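You operate a simulated robot arm through the tools that you are given. There is no shell and no other tool. Be economical: measure what you need, move in short steps, check, and stop when the job is done.

Carry out the task below with a simulated robot arm. There is one attempt and no reset: what you move stays moved.

TASK
Press the square blue button three times.
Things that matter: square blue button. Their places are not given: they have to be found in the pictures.

It is judged by the outcome, as a careful person would: the job done as asked, and still so three seconds after it is handed in. It fails if anything else is knocked over, pushed out of place, dropped, spilled or broken.

THE ROBOT
A 6-joint arm with a two-finger parallel gripper, fixed in place. Base frame: the origin is at the foot of the arm, x ahead of it, y to its left, z up. Lengths are in m, angles in rad, forces in N, time in s.
Its first joint turns from -1.152 to 1.152 rad. Payload 2.9 kg.
Tool frame: the origin (TCP) lies between the finger pads and is the grasp point; the fingertips stand 0.03 m ahead of it; z points along the fingers, y is the line along which they close. The gripper opens to 0.11 m. The fingers are 0.02 m wide and 0.01 m thick; the gripper's body (0.048 by 0.112 m) begins 0.055 m behind the TCP.
Orientation is that of the tool frame in the base frame, as [roll, pitch, yaw] about the fixed x, y, z axes, in that order (R = Rz(yaw) Ry(pitch) Rx(roll)). With the fingers straight down and closing along the base's y, the tool's x points along the base's -x, its y along +y and its z along -z.

THE INTERFACE
- The arm moves only by the tool servo_tool. Its argument "deltas" is a list of rows, each a list of 7 numbers: the shift along the tool's x, y, z in m, then the turn, a rotation vector about the tool's x, y, z in rad, then the closure in counts, from 0 (fully open) to 255 (shut). In form: [[tx, ty, tz, wx, wy, wz, hand], ...]. A call has 1 to 12 rows; each row shifts and turns the commanded pose from where the row before left it, along the tool's axes as they then stand. A row lasts 0.2 s, in which the tool goes at most 0.05 m and 0.15 rad; a call with a longer step from one row to the next is refused whole, and so is a gripper value outside its range. A pose out of reach is approached as far as the arm can. The call stops where the force on the tool passes 40 N (or 10 N more than at its start, if that is more) or the arm is blocked; 0.2 s more then pass. The fingers move at their own pace (about 0.108 m/s each) and stop on an object; they squeeze with about 41 N. The grip force told is the motor's: it shows also when the fingers shut on nothing. Time passes only in rows, and 0.2 s behind the last, so rows that do not move let the fingers close. It gives the time, the measured TCP pose, the force on the tool (base axes), the opening and the grip force at its end, in the units of the frame above (readings bear some noise), and new pictures: "pictures" is both (left out), scene, wrist or none.
- Cameras (640 x 400 px; columns grow to the right, rows downward): "scene" is fixed at [0.0685, 0.4202, 1.4137]; the picture's right is [-0.85, -0.52, 0.00], its down [-0.15, 0.24, -0.96] and it looks along [0.50, -0.82, -0.28] (base axes); focal length 344 px, centre (320, 200). "wrist" rides on the gripper at [-0.036, 0, -0.057] in the tool frame; the picture's right is [0.00, -1.00, 0.00], its down [0.97, 0.00, -0.24] and it looks along [0.24, 0.00, 0.97] (tool axes); focal length 218 px, centre (320, 200).
- pixel_to_xyz(camera, pixels): for up to 12 pixels [column, row] of the newest picture of that camera ("zoom" is the newest enlarged one), the place [x, y, z] in the base frame of the surface seen there, good to about 0.002 m. No time passes.
- inspect(camera, box): a new picture of the part [left, top, right, bottom] of that camera's present view, enlarged. No time passes.
- close_job(): hands the job in; it is judged then, once.

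Work in short steps. Measure before you move; look again where a grasp or a placing could have gone wrong, and mend it. You have 60 turns and 100 pictures in all, the two below and enlarged ones among them. Open the gripper and draw the arm clear of the work before you hand the job in, unless the task says otherwise; then end with one line.

The tools are called after ">>>" by a JSON object that holds its "op" and its "data". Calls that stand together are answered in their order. servo_tool: Moves the arm, as the interface text tells. Its arguments: {"type":"object","properties":{"deltas":{"type":"array","items":{"type":"array","items":{"type":"number"}}},"pictures":{"type":"string","enum":["both","scene","wrist","none"]}},"required":["deltas"]} The other tools are called the same way: pixel_to_xyz (camera, pixels) gives the place of the surface under pixels of a picture; inspect (camera, box) takes an enlarged picture of a part of a camera's view; close_job () hands the job in.

At the start:

```text
time_s: 0.0
eef_pos: [0.3454, -0.0796, 1.2298]
orientation: [3.141, -0.001, -3.141]
wrist_force: [-1.2, -0.1, -0.2]
opening: 0.1096
grip_force: 0.2
```

scene: 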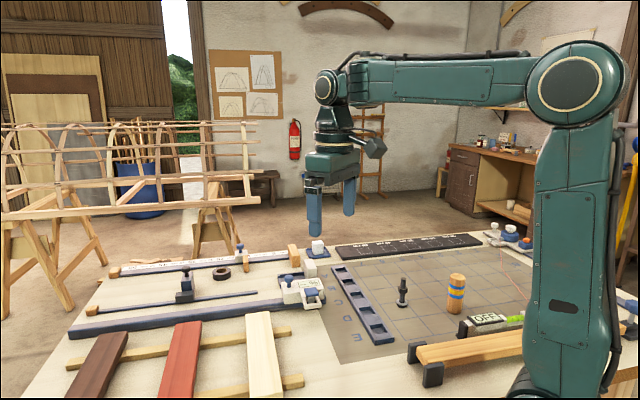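
wrist: 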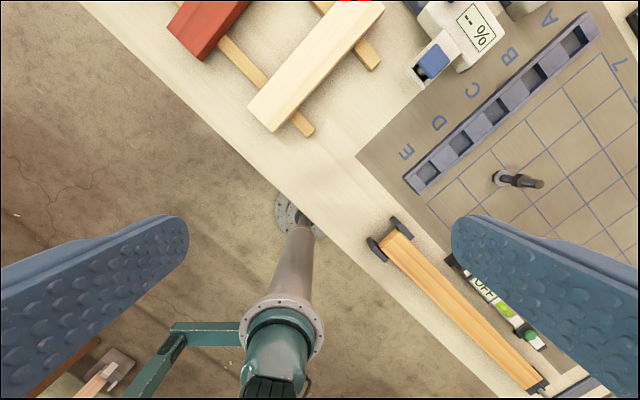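

The wrist view shows a blue square thing at about (430,62) on a white device, and there are other blue items at the back right. I'll enlarge these areas to identify the button.

>>> {"op": "inspect", "data": {"camera": "wrist", "box": [380, 0, 540, 100]}}

>>> {"op": "inspect", "data": {"camera": "scene", "box": [220, 220, 380, 320]}}

>>> {"op": "inspect", "data": {"camera": "scene", "box": [440, 210, 640, 350]}}

```text
4.00 times, centred on (460, 50) of wrist
```

zoom: 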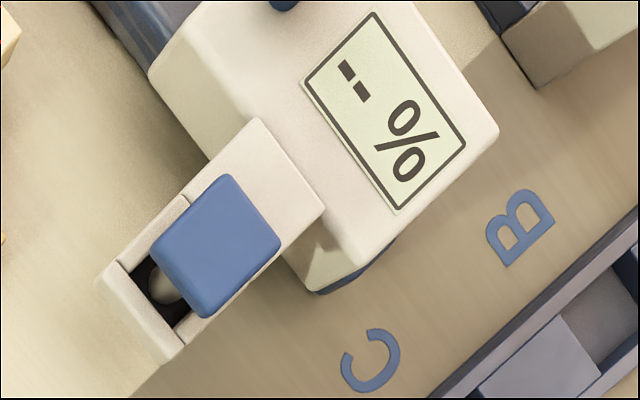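

```text
4.00 times, centred on (300, 270) of scene
```

zoom: 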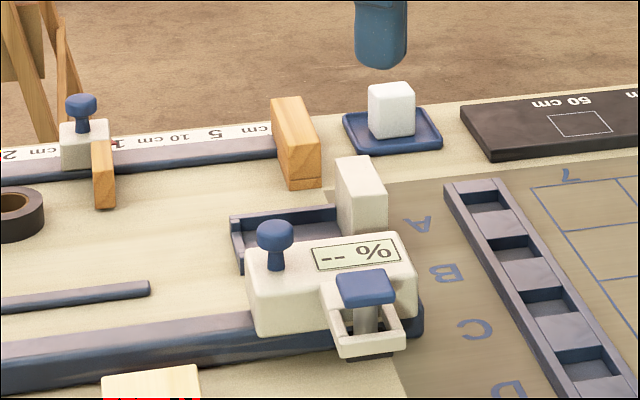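

```text
2.86 times, centred on (540, 280) of scene
```

zoom: 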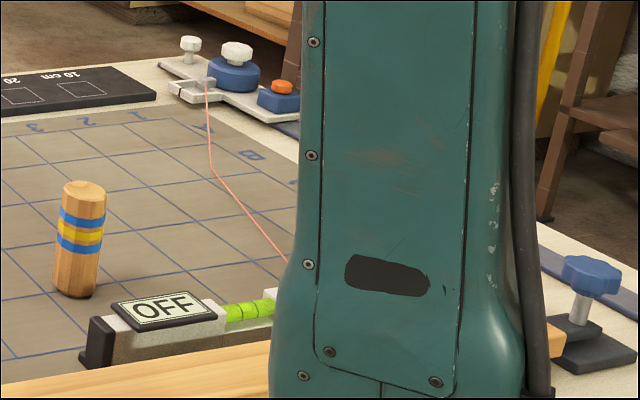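

The square blue cap on a stem, in the white frame beside the "-- %" meter, is the button. I'll measure its top in the wrist and scene views.

>>> {"op": "pixel_to_xyz", "data": {"camera": "wrist", "pixels": [[434, 61], [421, 61], [430, 76], [447, 61], [438, 46], [414, 72], [475, 25], [450, 5]]}}

>>> {"op": "pixel_to_xyz", "data": {"camera": "scene", "pixels": [[311, 291], [306, 289], [318, 291], [311, 299], [311, 305], [289, 278], [310, 247]]}}

```text
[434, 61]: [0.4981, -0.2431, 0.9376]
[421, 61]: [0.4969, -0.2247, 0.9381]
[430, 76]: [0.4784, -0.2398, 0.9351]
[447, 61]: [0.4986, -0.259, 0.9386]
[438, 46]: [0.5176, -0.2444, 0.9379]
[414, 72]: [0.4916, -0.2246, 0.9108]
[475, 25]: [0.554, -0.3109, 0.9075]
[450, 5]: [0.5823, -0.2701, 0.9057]
```

```text
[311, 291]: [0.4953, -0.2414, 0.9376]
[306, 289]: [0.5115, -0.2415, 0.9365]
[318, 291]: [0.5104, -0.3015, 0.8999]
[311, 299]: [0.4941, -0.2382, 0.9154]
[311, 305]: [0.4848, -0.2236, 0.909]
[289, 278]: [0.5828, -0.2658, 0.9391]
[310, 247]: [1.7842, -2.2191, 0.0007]
```

The cap's top centre is near (0.4975, -0.2425, 0.9376). I'll shut the fingers, move above it at height, and go part of the way down.

>>> {"op": "servo_tool", "data": {"deltas": [[-0.0304, -0.0326, 0, 0, 0, 0, 255], [-0.0304, -0.0326, 0, 0, 0, 0, 255], [-0.0304, -0.0326, 0, 0, 0, 0, 255], [-0.0304, -0.0326, 0, 0, 0, 0, 255], [-0.0305, -0.0325, 0, 0, 0, 0, 255], [0, 0, 0.04, 0, 0, 0, 255], [0, 0, 0.04, 0, 0, 0, 255], [0, 0, 0.04, 0, 0, 0, 255], [0, 0, 0.03, 0, 0, 0, 255], [0, 0, 0, 0, 0, 0, 255]]}}

```text
time_s: 2.2
eef_pos: [0.4968, -0.2416, 1.0829]
orientation: [-3.141, 0.001, 3.14]
wrist_force: [0.2, 0.1, 0.7]
opening: 0.0
grip_force: 37.6
```

scene: 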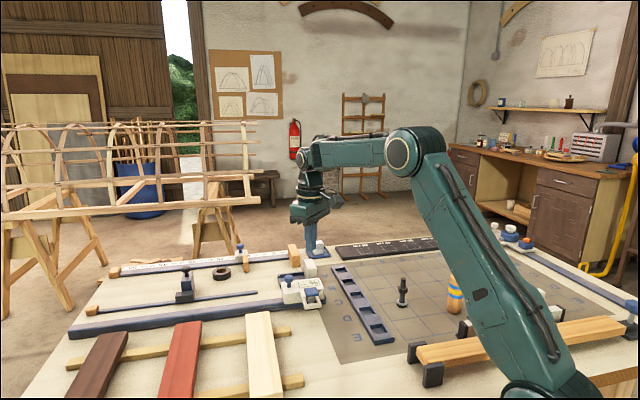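
wrist: 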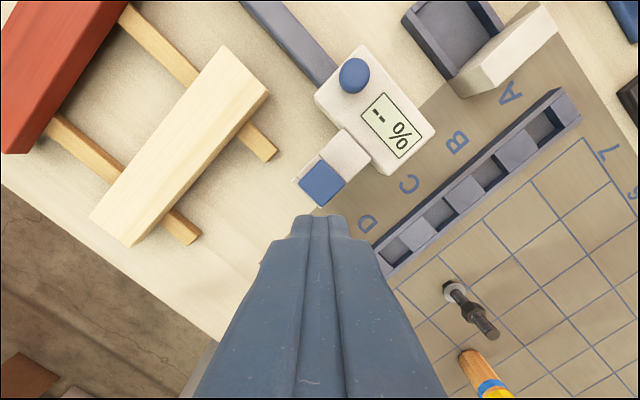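

The tips sit above the cap, now at wrist px (322,185). I'll re-measure from closer before pressing.

>>> {"op": "pixel_to_xyz", "data": {"camera": "wrist", "pixels": [[322, 184], [302, 185], [320, 162], [344, 182], [318, 204], [343, 150], [395, 130], [270, 200], [355, 75]]}}

>>> {"op": "inspect", "data": {"camera": "wrist", "box": [272, 110, 400, 240]}}

```text
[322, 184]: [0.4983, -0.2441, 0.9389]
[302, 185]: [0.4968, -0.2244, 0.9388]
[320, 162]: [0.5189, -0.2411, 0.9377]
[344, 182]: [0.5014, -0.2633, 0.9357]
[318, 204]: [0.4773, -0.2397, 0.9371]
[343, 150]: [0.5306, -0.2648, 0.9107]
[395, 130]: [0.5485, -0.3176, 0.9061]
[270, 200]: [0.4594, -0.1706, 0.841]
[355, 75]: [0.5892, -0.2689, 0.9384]
```

```text
3.08 times, centred on (336, 175) of wrist
```

zoom: 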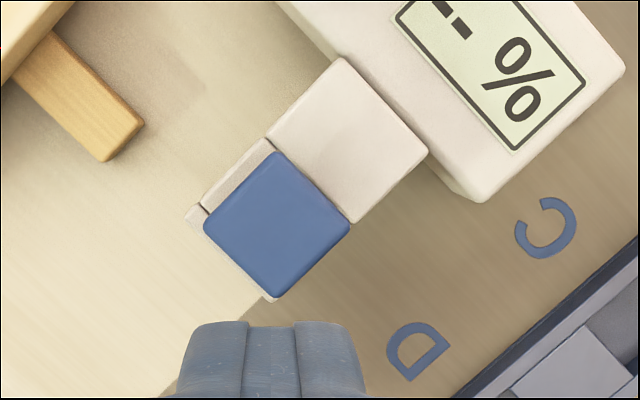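

Re-measured cap centre is (0.4985, -0.243, 0.9385), with the frame top at 0.911. I'll go down to just above the cap.

>>> {"op": "servo_tool", "data": {"deltas": [[-0.0015, -0.0015, 0.03, 0, 0, 0, 255], [0, 0, 0.03, 0, 0, 0, 255], [0, 0, 0.025, 0, 0, 0, 255], [0, 0, 0.015, 0, 0, 0, 255], [0, 0, 0, 0, 0, 0, 255], [0, 0, 0, 0, 0, 0, 255]]}}

```text
time_s: 3.6
eef_pos: [0.4986, -0.2445, 0.9797]
orientation: [-3.141, 0.0, 3.141]
wrist_force: [0.0, 0.8, -0.1]
opening: 0.0001
grip_force: 37.3
```

scene: 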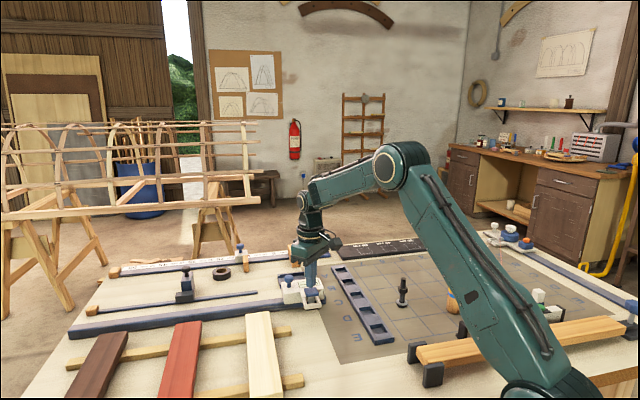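
wrist: 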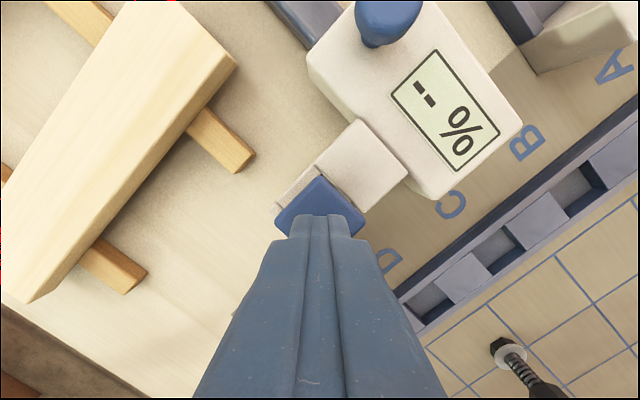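

The tips (z≈0.950) are about 11 mm above the cap and centred on it. I'll press down in small steps, and the force stop will catch the end of travel.

>>> {"op": "servo_tool", "data": {"deltas": [[0, 0.001, 0.008, 0, 0, 0, 255], [0, 0, 0.004, 0, 0, 0, 255], [0, 0, 0.003, 0, 0, 0, 255], [0, 0, 0.002, 0, 0, 0, 255], [0, 0, 0, 0, 0, 0, 255]]}}

```text
time_s: 4.8
eef_pos: [0.4981, -0.2425, 0.9627]
orientation: [-3.141, 0.0, -3.141]
wrist_force: [0.5, 0.9, 1.8]
opening: 0.0001
grip_force: 37.1
```

scene: 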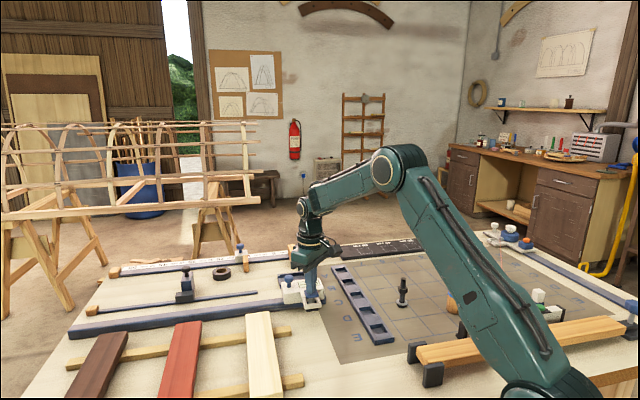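
wrist: 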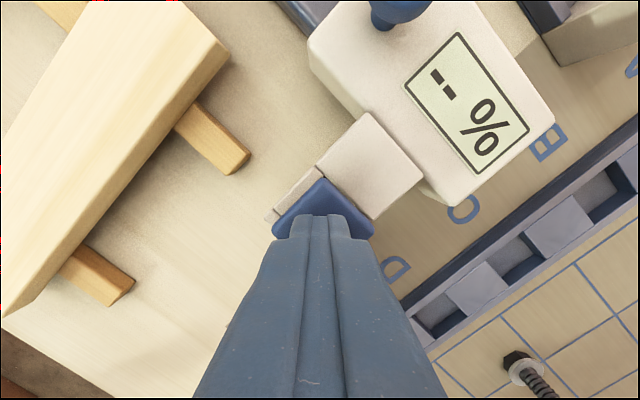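

The tip is at 0.933, about 6 mm into travel at only ~2 N, and the display still reads "--". I'll keep going down slowly.

>>> {"op": "servo_tool", "data": {"deltas": [[0, 0, 0.002, 0, 0, 0, 255], [0, 0, 0.002, 0, 0, 0, 255], [0, 0, 0.002, 0, 0, 0, 255], [0, 0, 0, 0, 0, 0, 255]], "pictures": "wrist"}}

```text
time_s: 5.8
eef_pos: [0.4981, -0.2429, 0.9573]
orientation: [-3.141, 0.001, -3.141]
wrist_force: [1.1, -1.2, 4.2]
opening: 0.0001
grip_force: 37.3
```

wrist: 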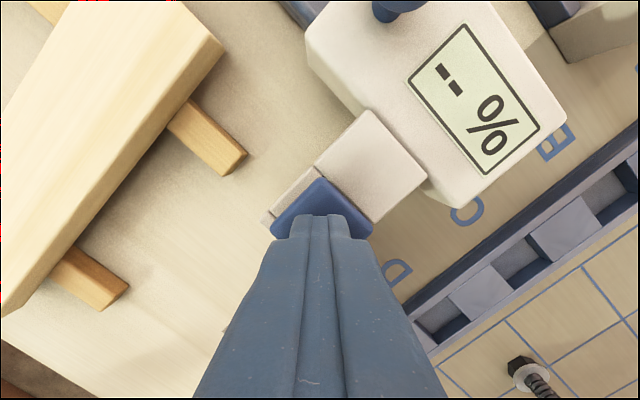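

The force is rising gently (4 N at tip 0.927) and the device hasn't moved. I'll continue to the end of travel.

>>> {"op": "servo_tool", "data": {"deltas": [[0, 0, 0.002, 0, 0, 0, 255], [0, 0, 0.002, 0, 0, 0, 255], [0, 0, 0.002, 0, 0, 0, 255], [0, 0, 0, 0, 0, 0, 255]], "pictures": "wrist"}}

>>> {"op": "inspect", "data": {"camera": "scene", "box": [260, 250, 360, 320]}}

```text
time_s: 6.8
eef_pos: [0.4986, -0.2426, 0.9525]
orientation: [-3.141, 0.004, 3.14]
wrist_force: [-5.8, 4.7, 31.4]
opening: 0.0001
grip_force: 37.9
```

wrist: 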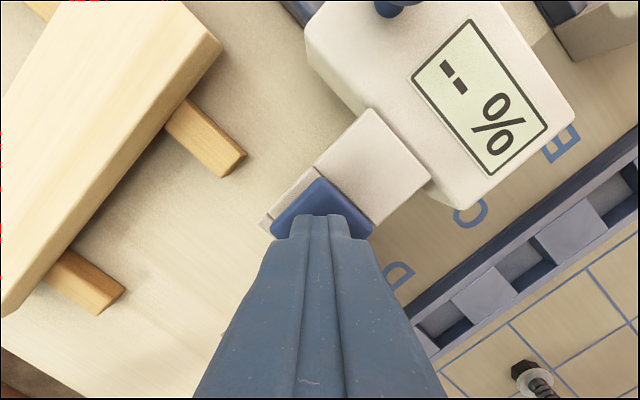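

```text
5.71 times, centred on (310, 285) of scene
```

zoom: 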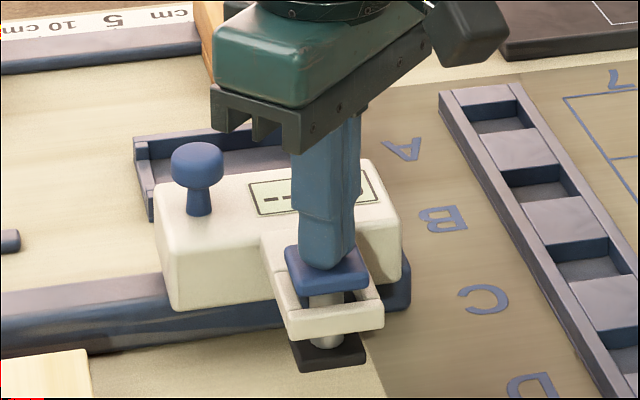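

The force jumped to 31 N at tip 0.9225, which is the end stop after about 16 mm, so that is press one. I'll release fully and check the cap comes back.

>>> {"op": "servo_tool", "data": {"deltas": [[0, 0, -0.01, 0, 0, 0, 255], [0, 0, -0.01, 0, 0, 0, 255], [0, 0, -0.012, 0, 0, 0, 255], [0, 0, 0, 0, 0, 0, 255], [0, 0, 0, 0, 0, 0, 255]], "pictures": "wrist"}}

>>> {"op": "inspect", "data": {"camera": "scene", "box": [260, 250, 360, 320]}}

```text
time_s: 8.0
eef_pos: [0.4979, -0.2427, 0.9833]
orientation: [3.141, 0.0, -3.14]
wrist_force: [0.2, 0.5, -0.1]
opening: 0.0001
grip_force: 38.0
```

wrist: 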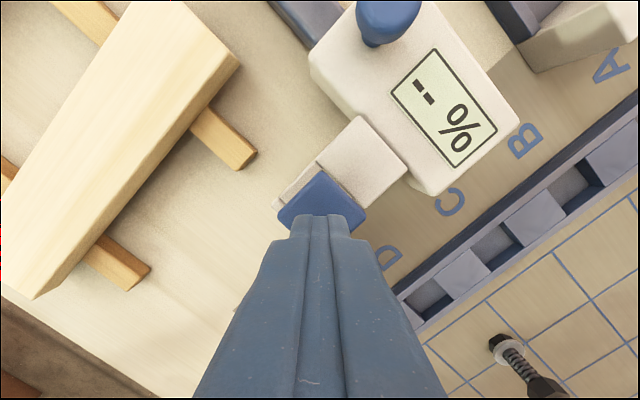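

```text
5.71 times, centred on (310, 285) of scene
```

zoom: 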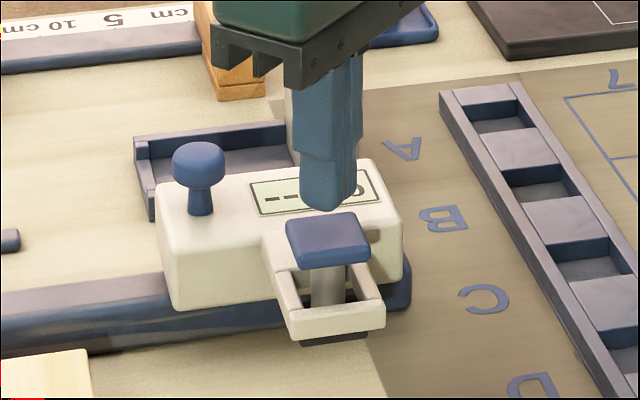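

The cap is back up and the tips are clear. For press two I'll use the same stroke, then release.

>>> {"op": "servo_tool", "data": {"deltas": [[0, 0, 0.012, 0, 0, 0, 255], [0, 0, 0.006, 0, 0, 0, 255], [0, 0, 0.006, 0, 0, 0, 255], [0, 0, 0.004, 0, 0, 0, 255], [0, 0, 0.002, 0, 0, 0, 255], [0, 0, 0.002, 0, 0, 0, 255], [0, 0, 0, 0, 0, 0, 255]], "pictures": "none"}}

>>> {"op": "servo_tool", "data": {"deltas": [[0, 0, -0.01, 0, 0, 0, 255], [0, 0, -0.01, 0, 0, 0, 255], [0, 0, -0.012, 0, 0, 0, 255], [0, 0, 0, 0, 0, 0, 255], [0, 0, 0, 0, 0, 0, 255]], "pictures": "wrist"}}

>>> {"op": "inspect", "data": {"camera": "scene", "box": [260, 250, 360, 320]}}

```text
time_s: 9.6
eef_pos: [0.4981, -0.2421, 0.9526]
orientation: [-3.139, 0.003, 3.142]
wrist_force: [-7.2, 7.0, 27.5]
opening: 0.0001
grip_force: 37.9
```

```text
time_s: 10.8
eef_pos: [0.4976, -0.2431, 0.983]
orientation: [3.141, 0.001, -3.141]
wrist_force: [-0.1, -0.1, 0.4]
opening: 0.0
grip_force: 37.9
```

wrist: 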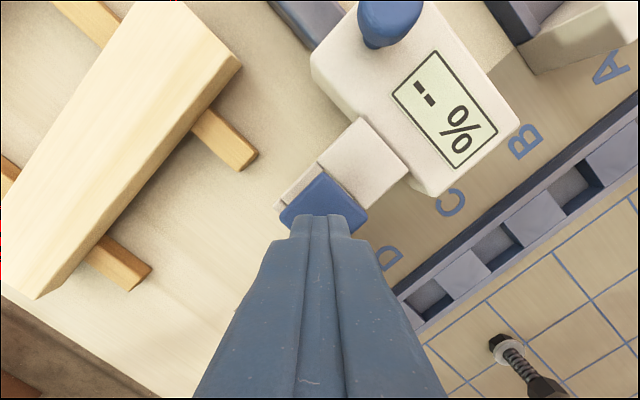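

```text
5.71 times, centred on (310, 285) of scene
```

zoom: 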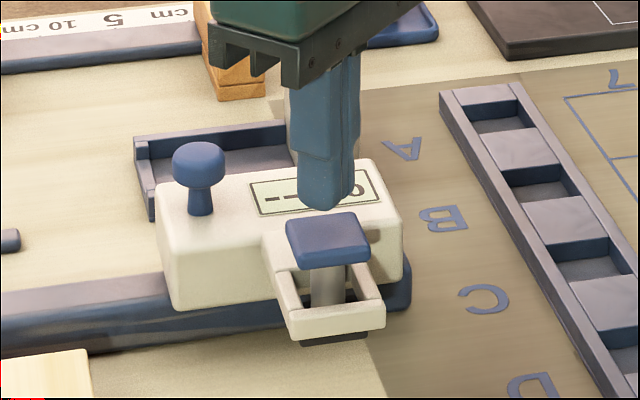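

Press two reached the same stop (0.9526, 27 N) and the cap returned. Now the third and last press, then release.

>>> {"op": "servo_tool", "data": {"deltas": [[0, 0, 0.012, 0, 0, 0, 255], [0, 0, 0.006, 0, 0, 0, 255], [0, 0, 0.006, 0, 0, 0, 255], [0, 0, 0.004, 0, 0, 0, 255], [0, 0, 0.002, 0, 0, 0, 255], [0, 0, 0.002, 0, 0, 0, 255], [0, 0, 0, 0, 0, 0, 255]], "pictures": "none"}}

>>> {"op": "servo_tool", "data": {"deltas": [[0, 0, -0.01, 0, 0, 0, 255], [0, 0, -0.01, 0, 0, 0, 255], [0, 0, -0.012, 0, 0, 0, 255], [0, 0, -0.04, 0, 0, 0, 255], [0, 0, -0.04, 0, 0, 0, 255], [0, 0, -0.04, 0, 0, 0, 255], [0, 0, -0.04, 0, 0, 0, 255], [0.04, 0, 0, 0, 0, 0, 0], [0.04, 0, 0, 0, 0, 0, 0], [0, 0, 0, 0, 0, 0, 0], [0, 0, 0, 0, 0, 0, 0]]}}

>>> {"op": "inspect", "data": {"camera": "scene", "box": [260, 250, 360, 320]}}

```text
time_s: 12.4
eef_pos: [0.4974, -0.244, 0.9529]
orientation: [-3.14, 0.003, -3.14]
wrist_force: [-2.9, 4.1, 25.8]
opening: 0.0
grip_force: 37.5
```

```text
time_s: 14.8
eef_pos: [0.4188, -0.2431, 1.144]
orientation: [-3.141, -0.002, 3.141]
wrist_force: [0.5, -0.1, -0.2]
opening: 0.1099
grip_force: 0.1
```

scene: 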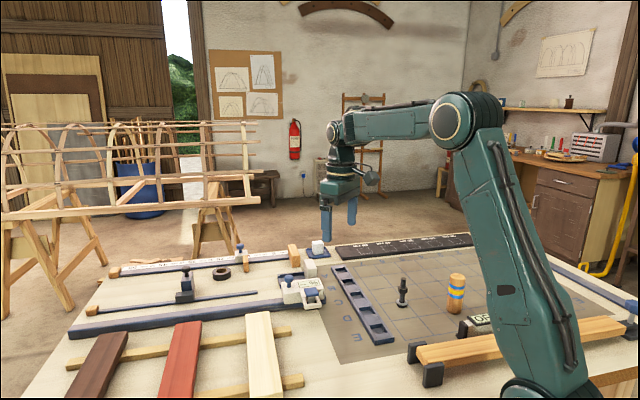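
wrist: 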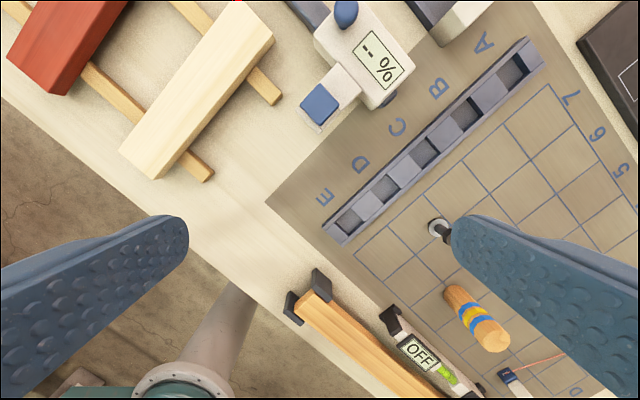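

```text
5.71 times, centred on (310, 285) of scene
```

zoom: 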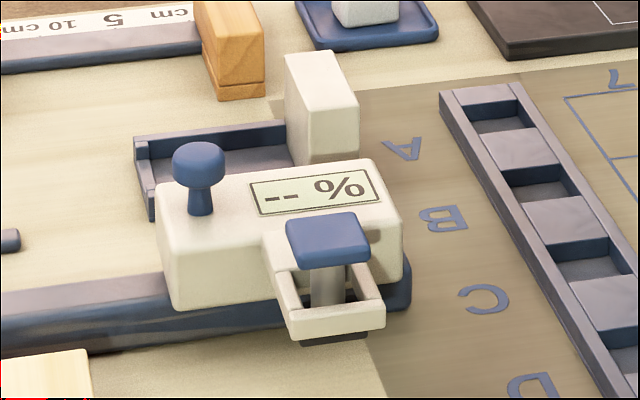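

Three full presses are done and the cap is back up with nothing disturbed. The display didn't change, so before handing in I'll check that no other square blue button exists elsewhere on the bench.

>>> {"op": "inspect", "data": {"camera": "scene", "box": [480, 215, 640, 315]}}

>>> {"op": "inspect", "data": {"camera": "scene", "box": [60, 235, 260, 360]}}

>>> {"op": "inspect", "data": {"camera": "wrist", "box": [370, 270, 580, 400]}}

```text
4.00 times, centred on (560, 265) of scene
```

zoom: 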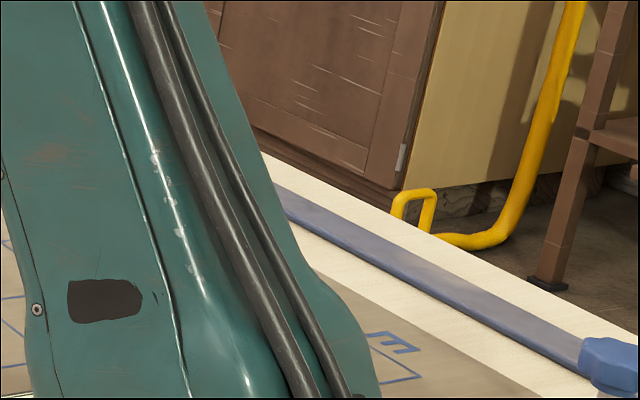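

```text
3.20 times, centred on (160, 298) of scene
```

zoom: 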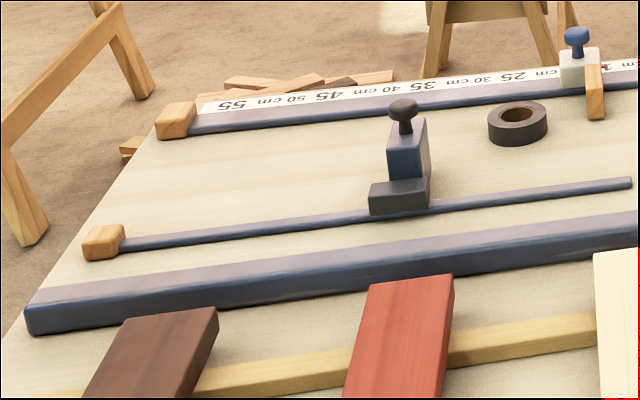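

```text
3.05 times, centred on (475, 335) of wrist
```

zoom: 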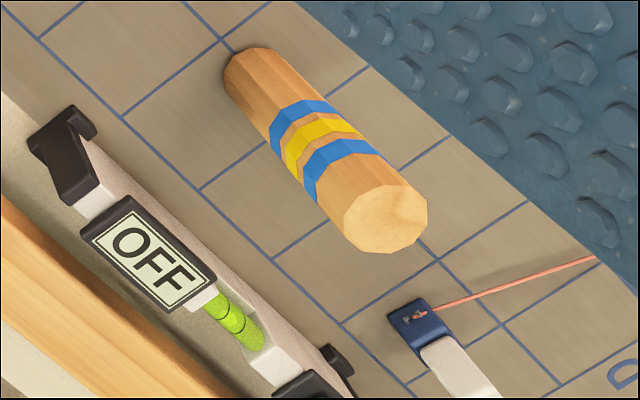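

There is no other square blue button; the only one is the cap that was pressed. The gripper is open and the arm is clear, so I'm handing the job in.

>>> {"op": "close_job", "data": {}}

```text
The job is handed in.
```

I pressed the square blue button on the "-- %" meter three times, each time down to its stop and fully released; its display still reads "-- %", and nothing else was moved.
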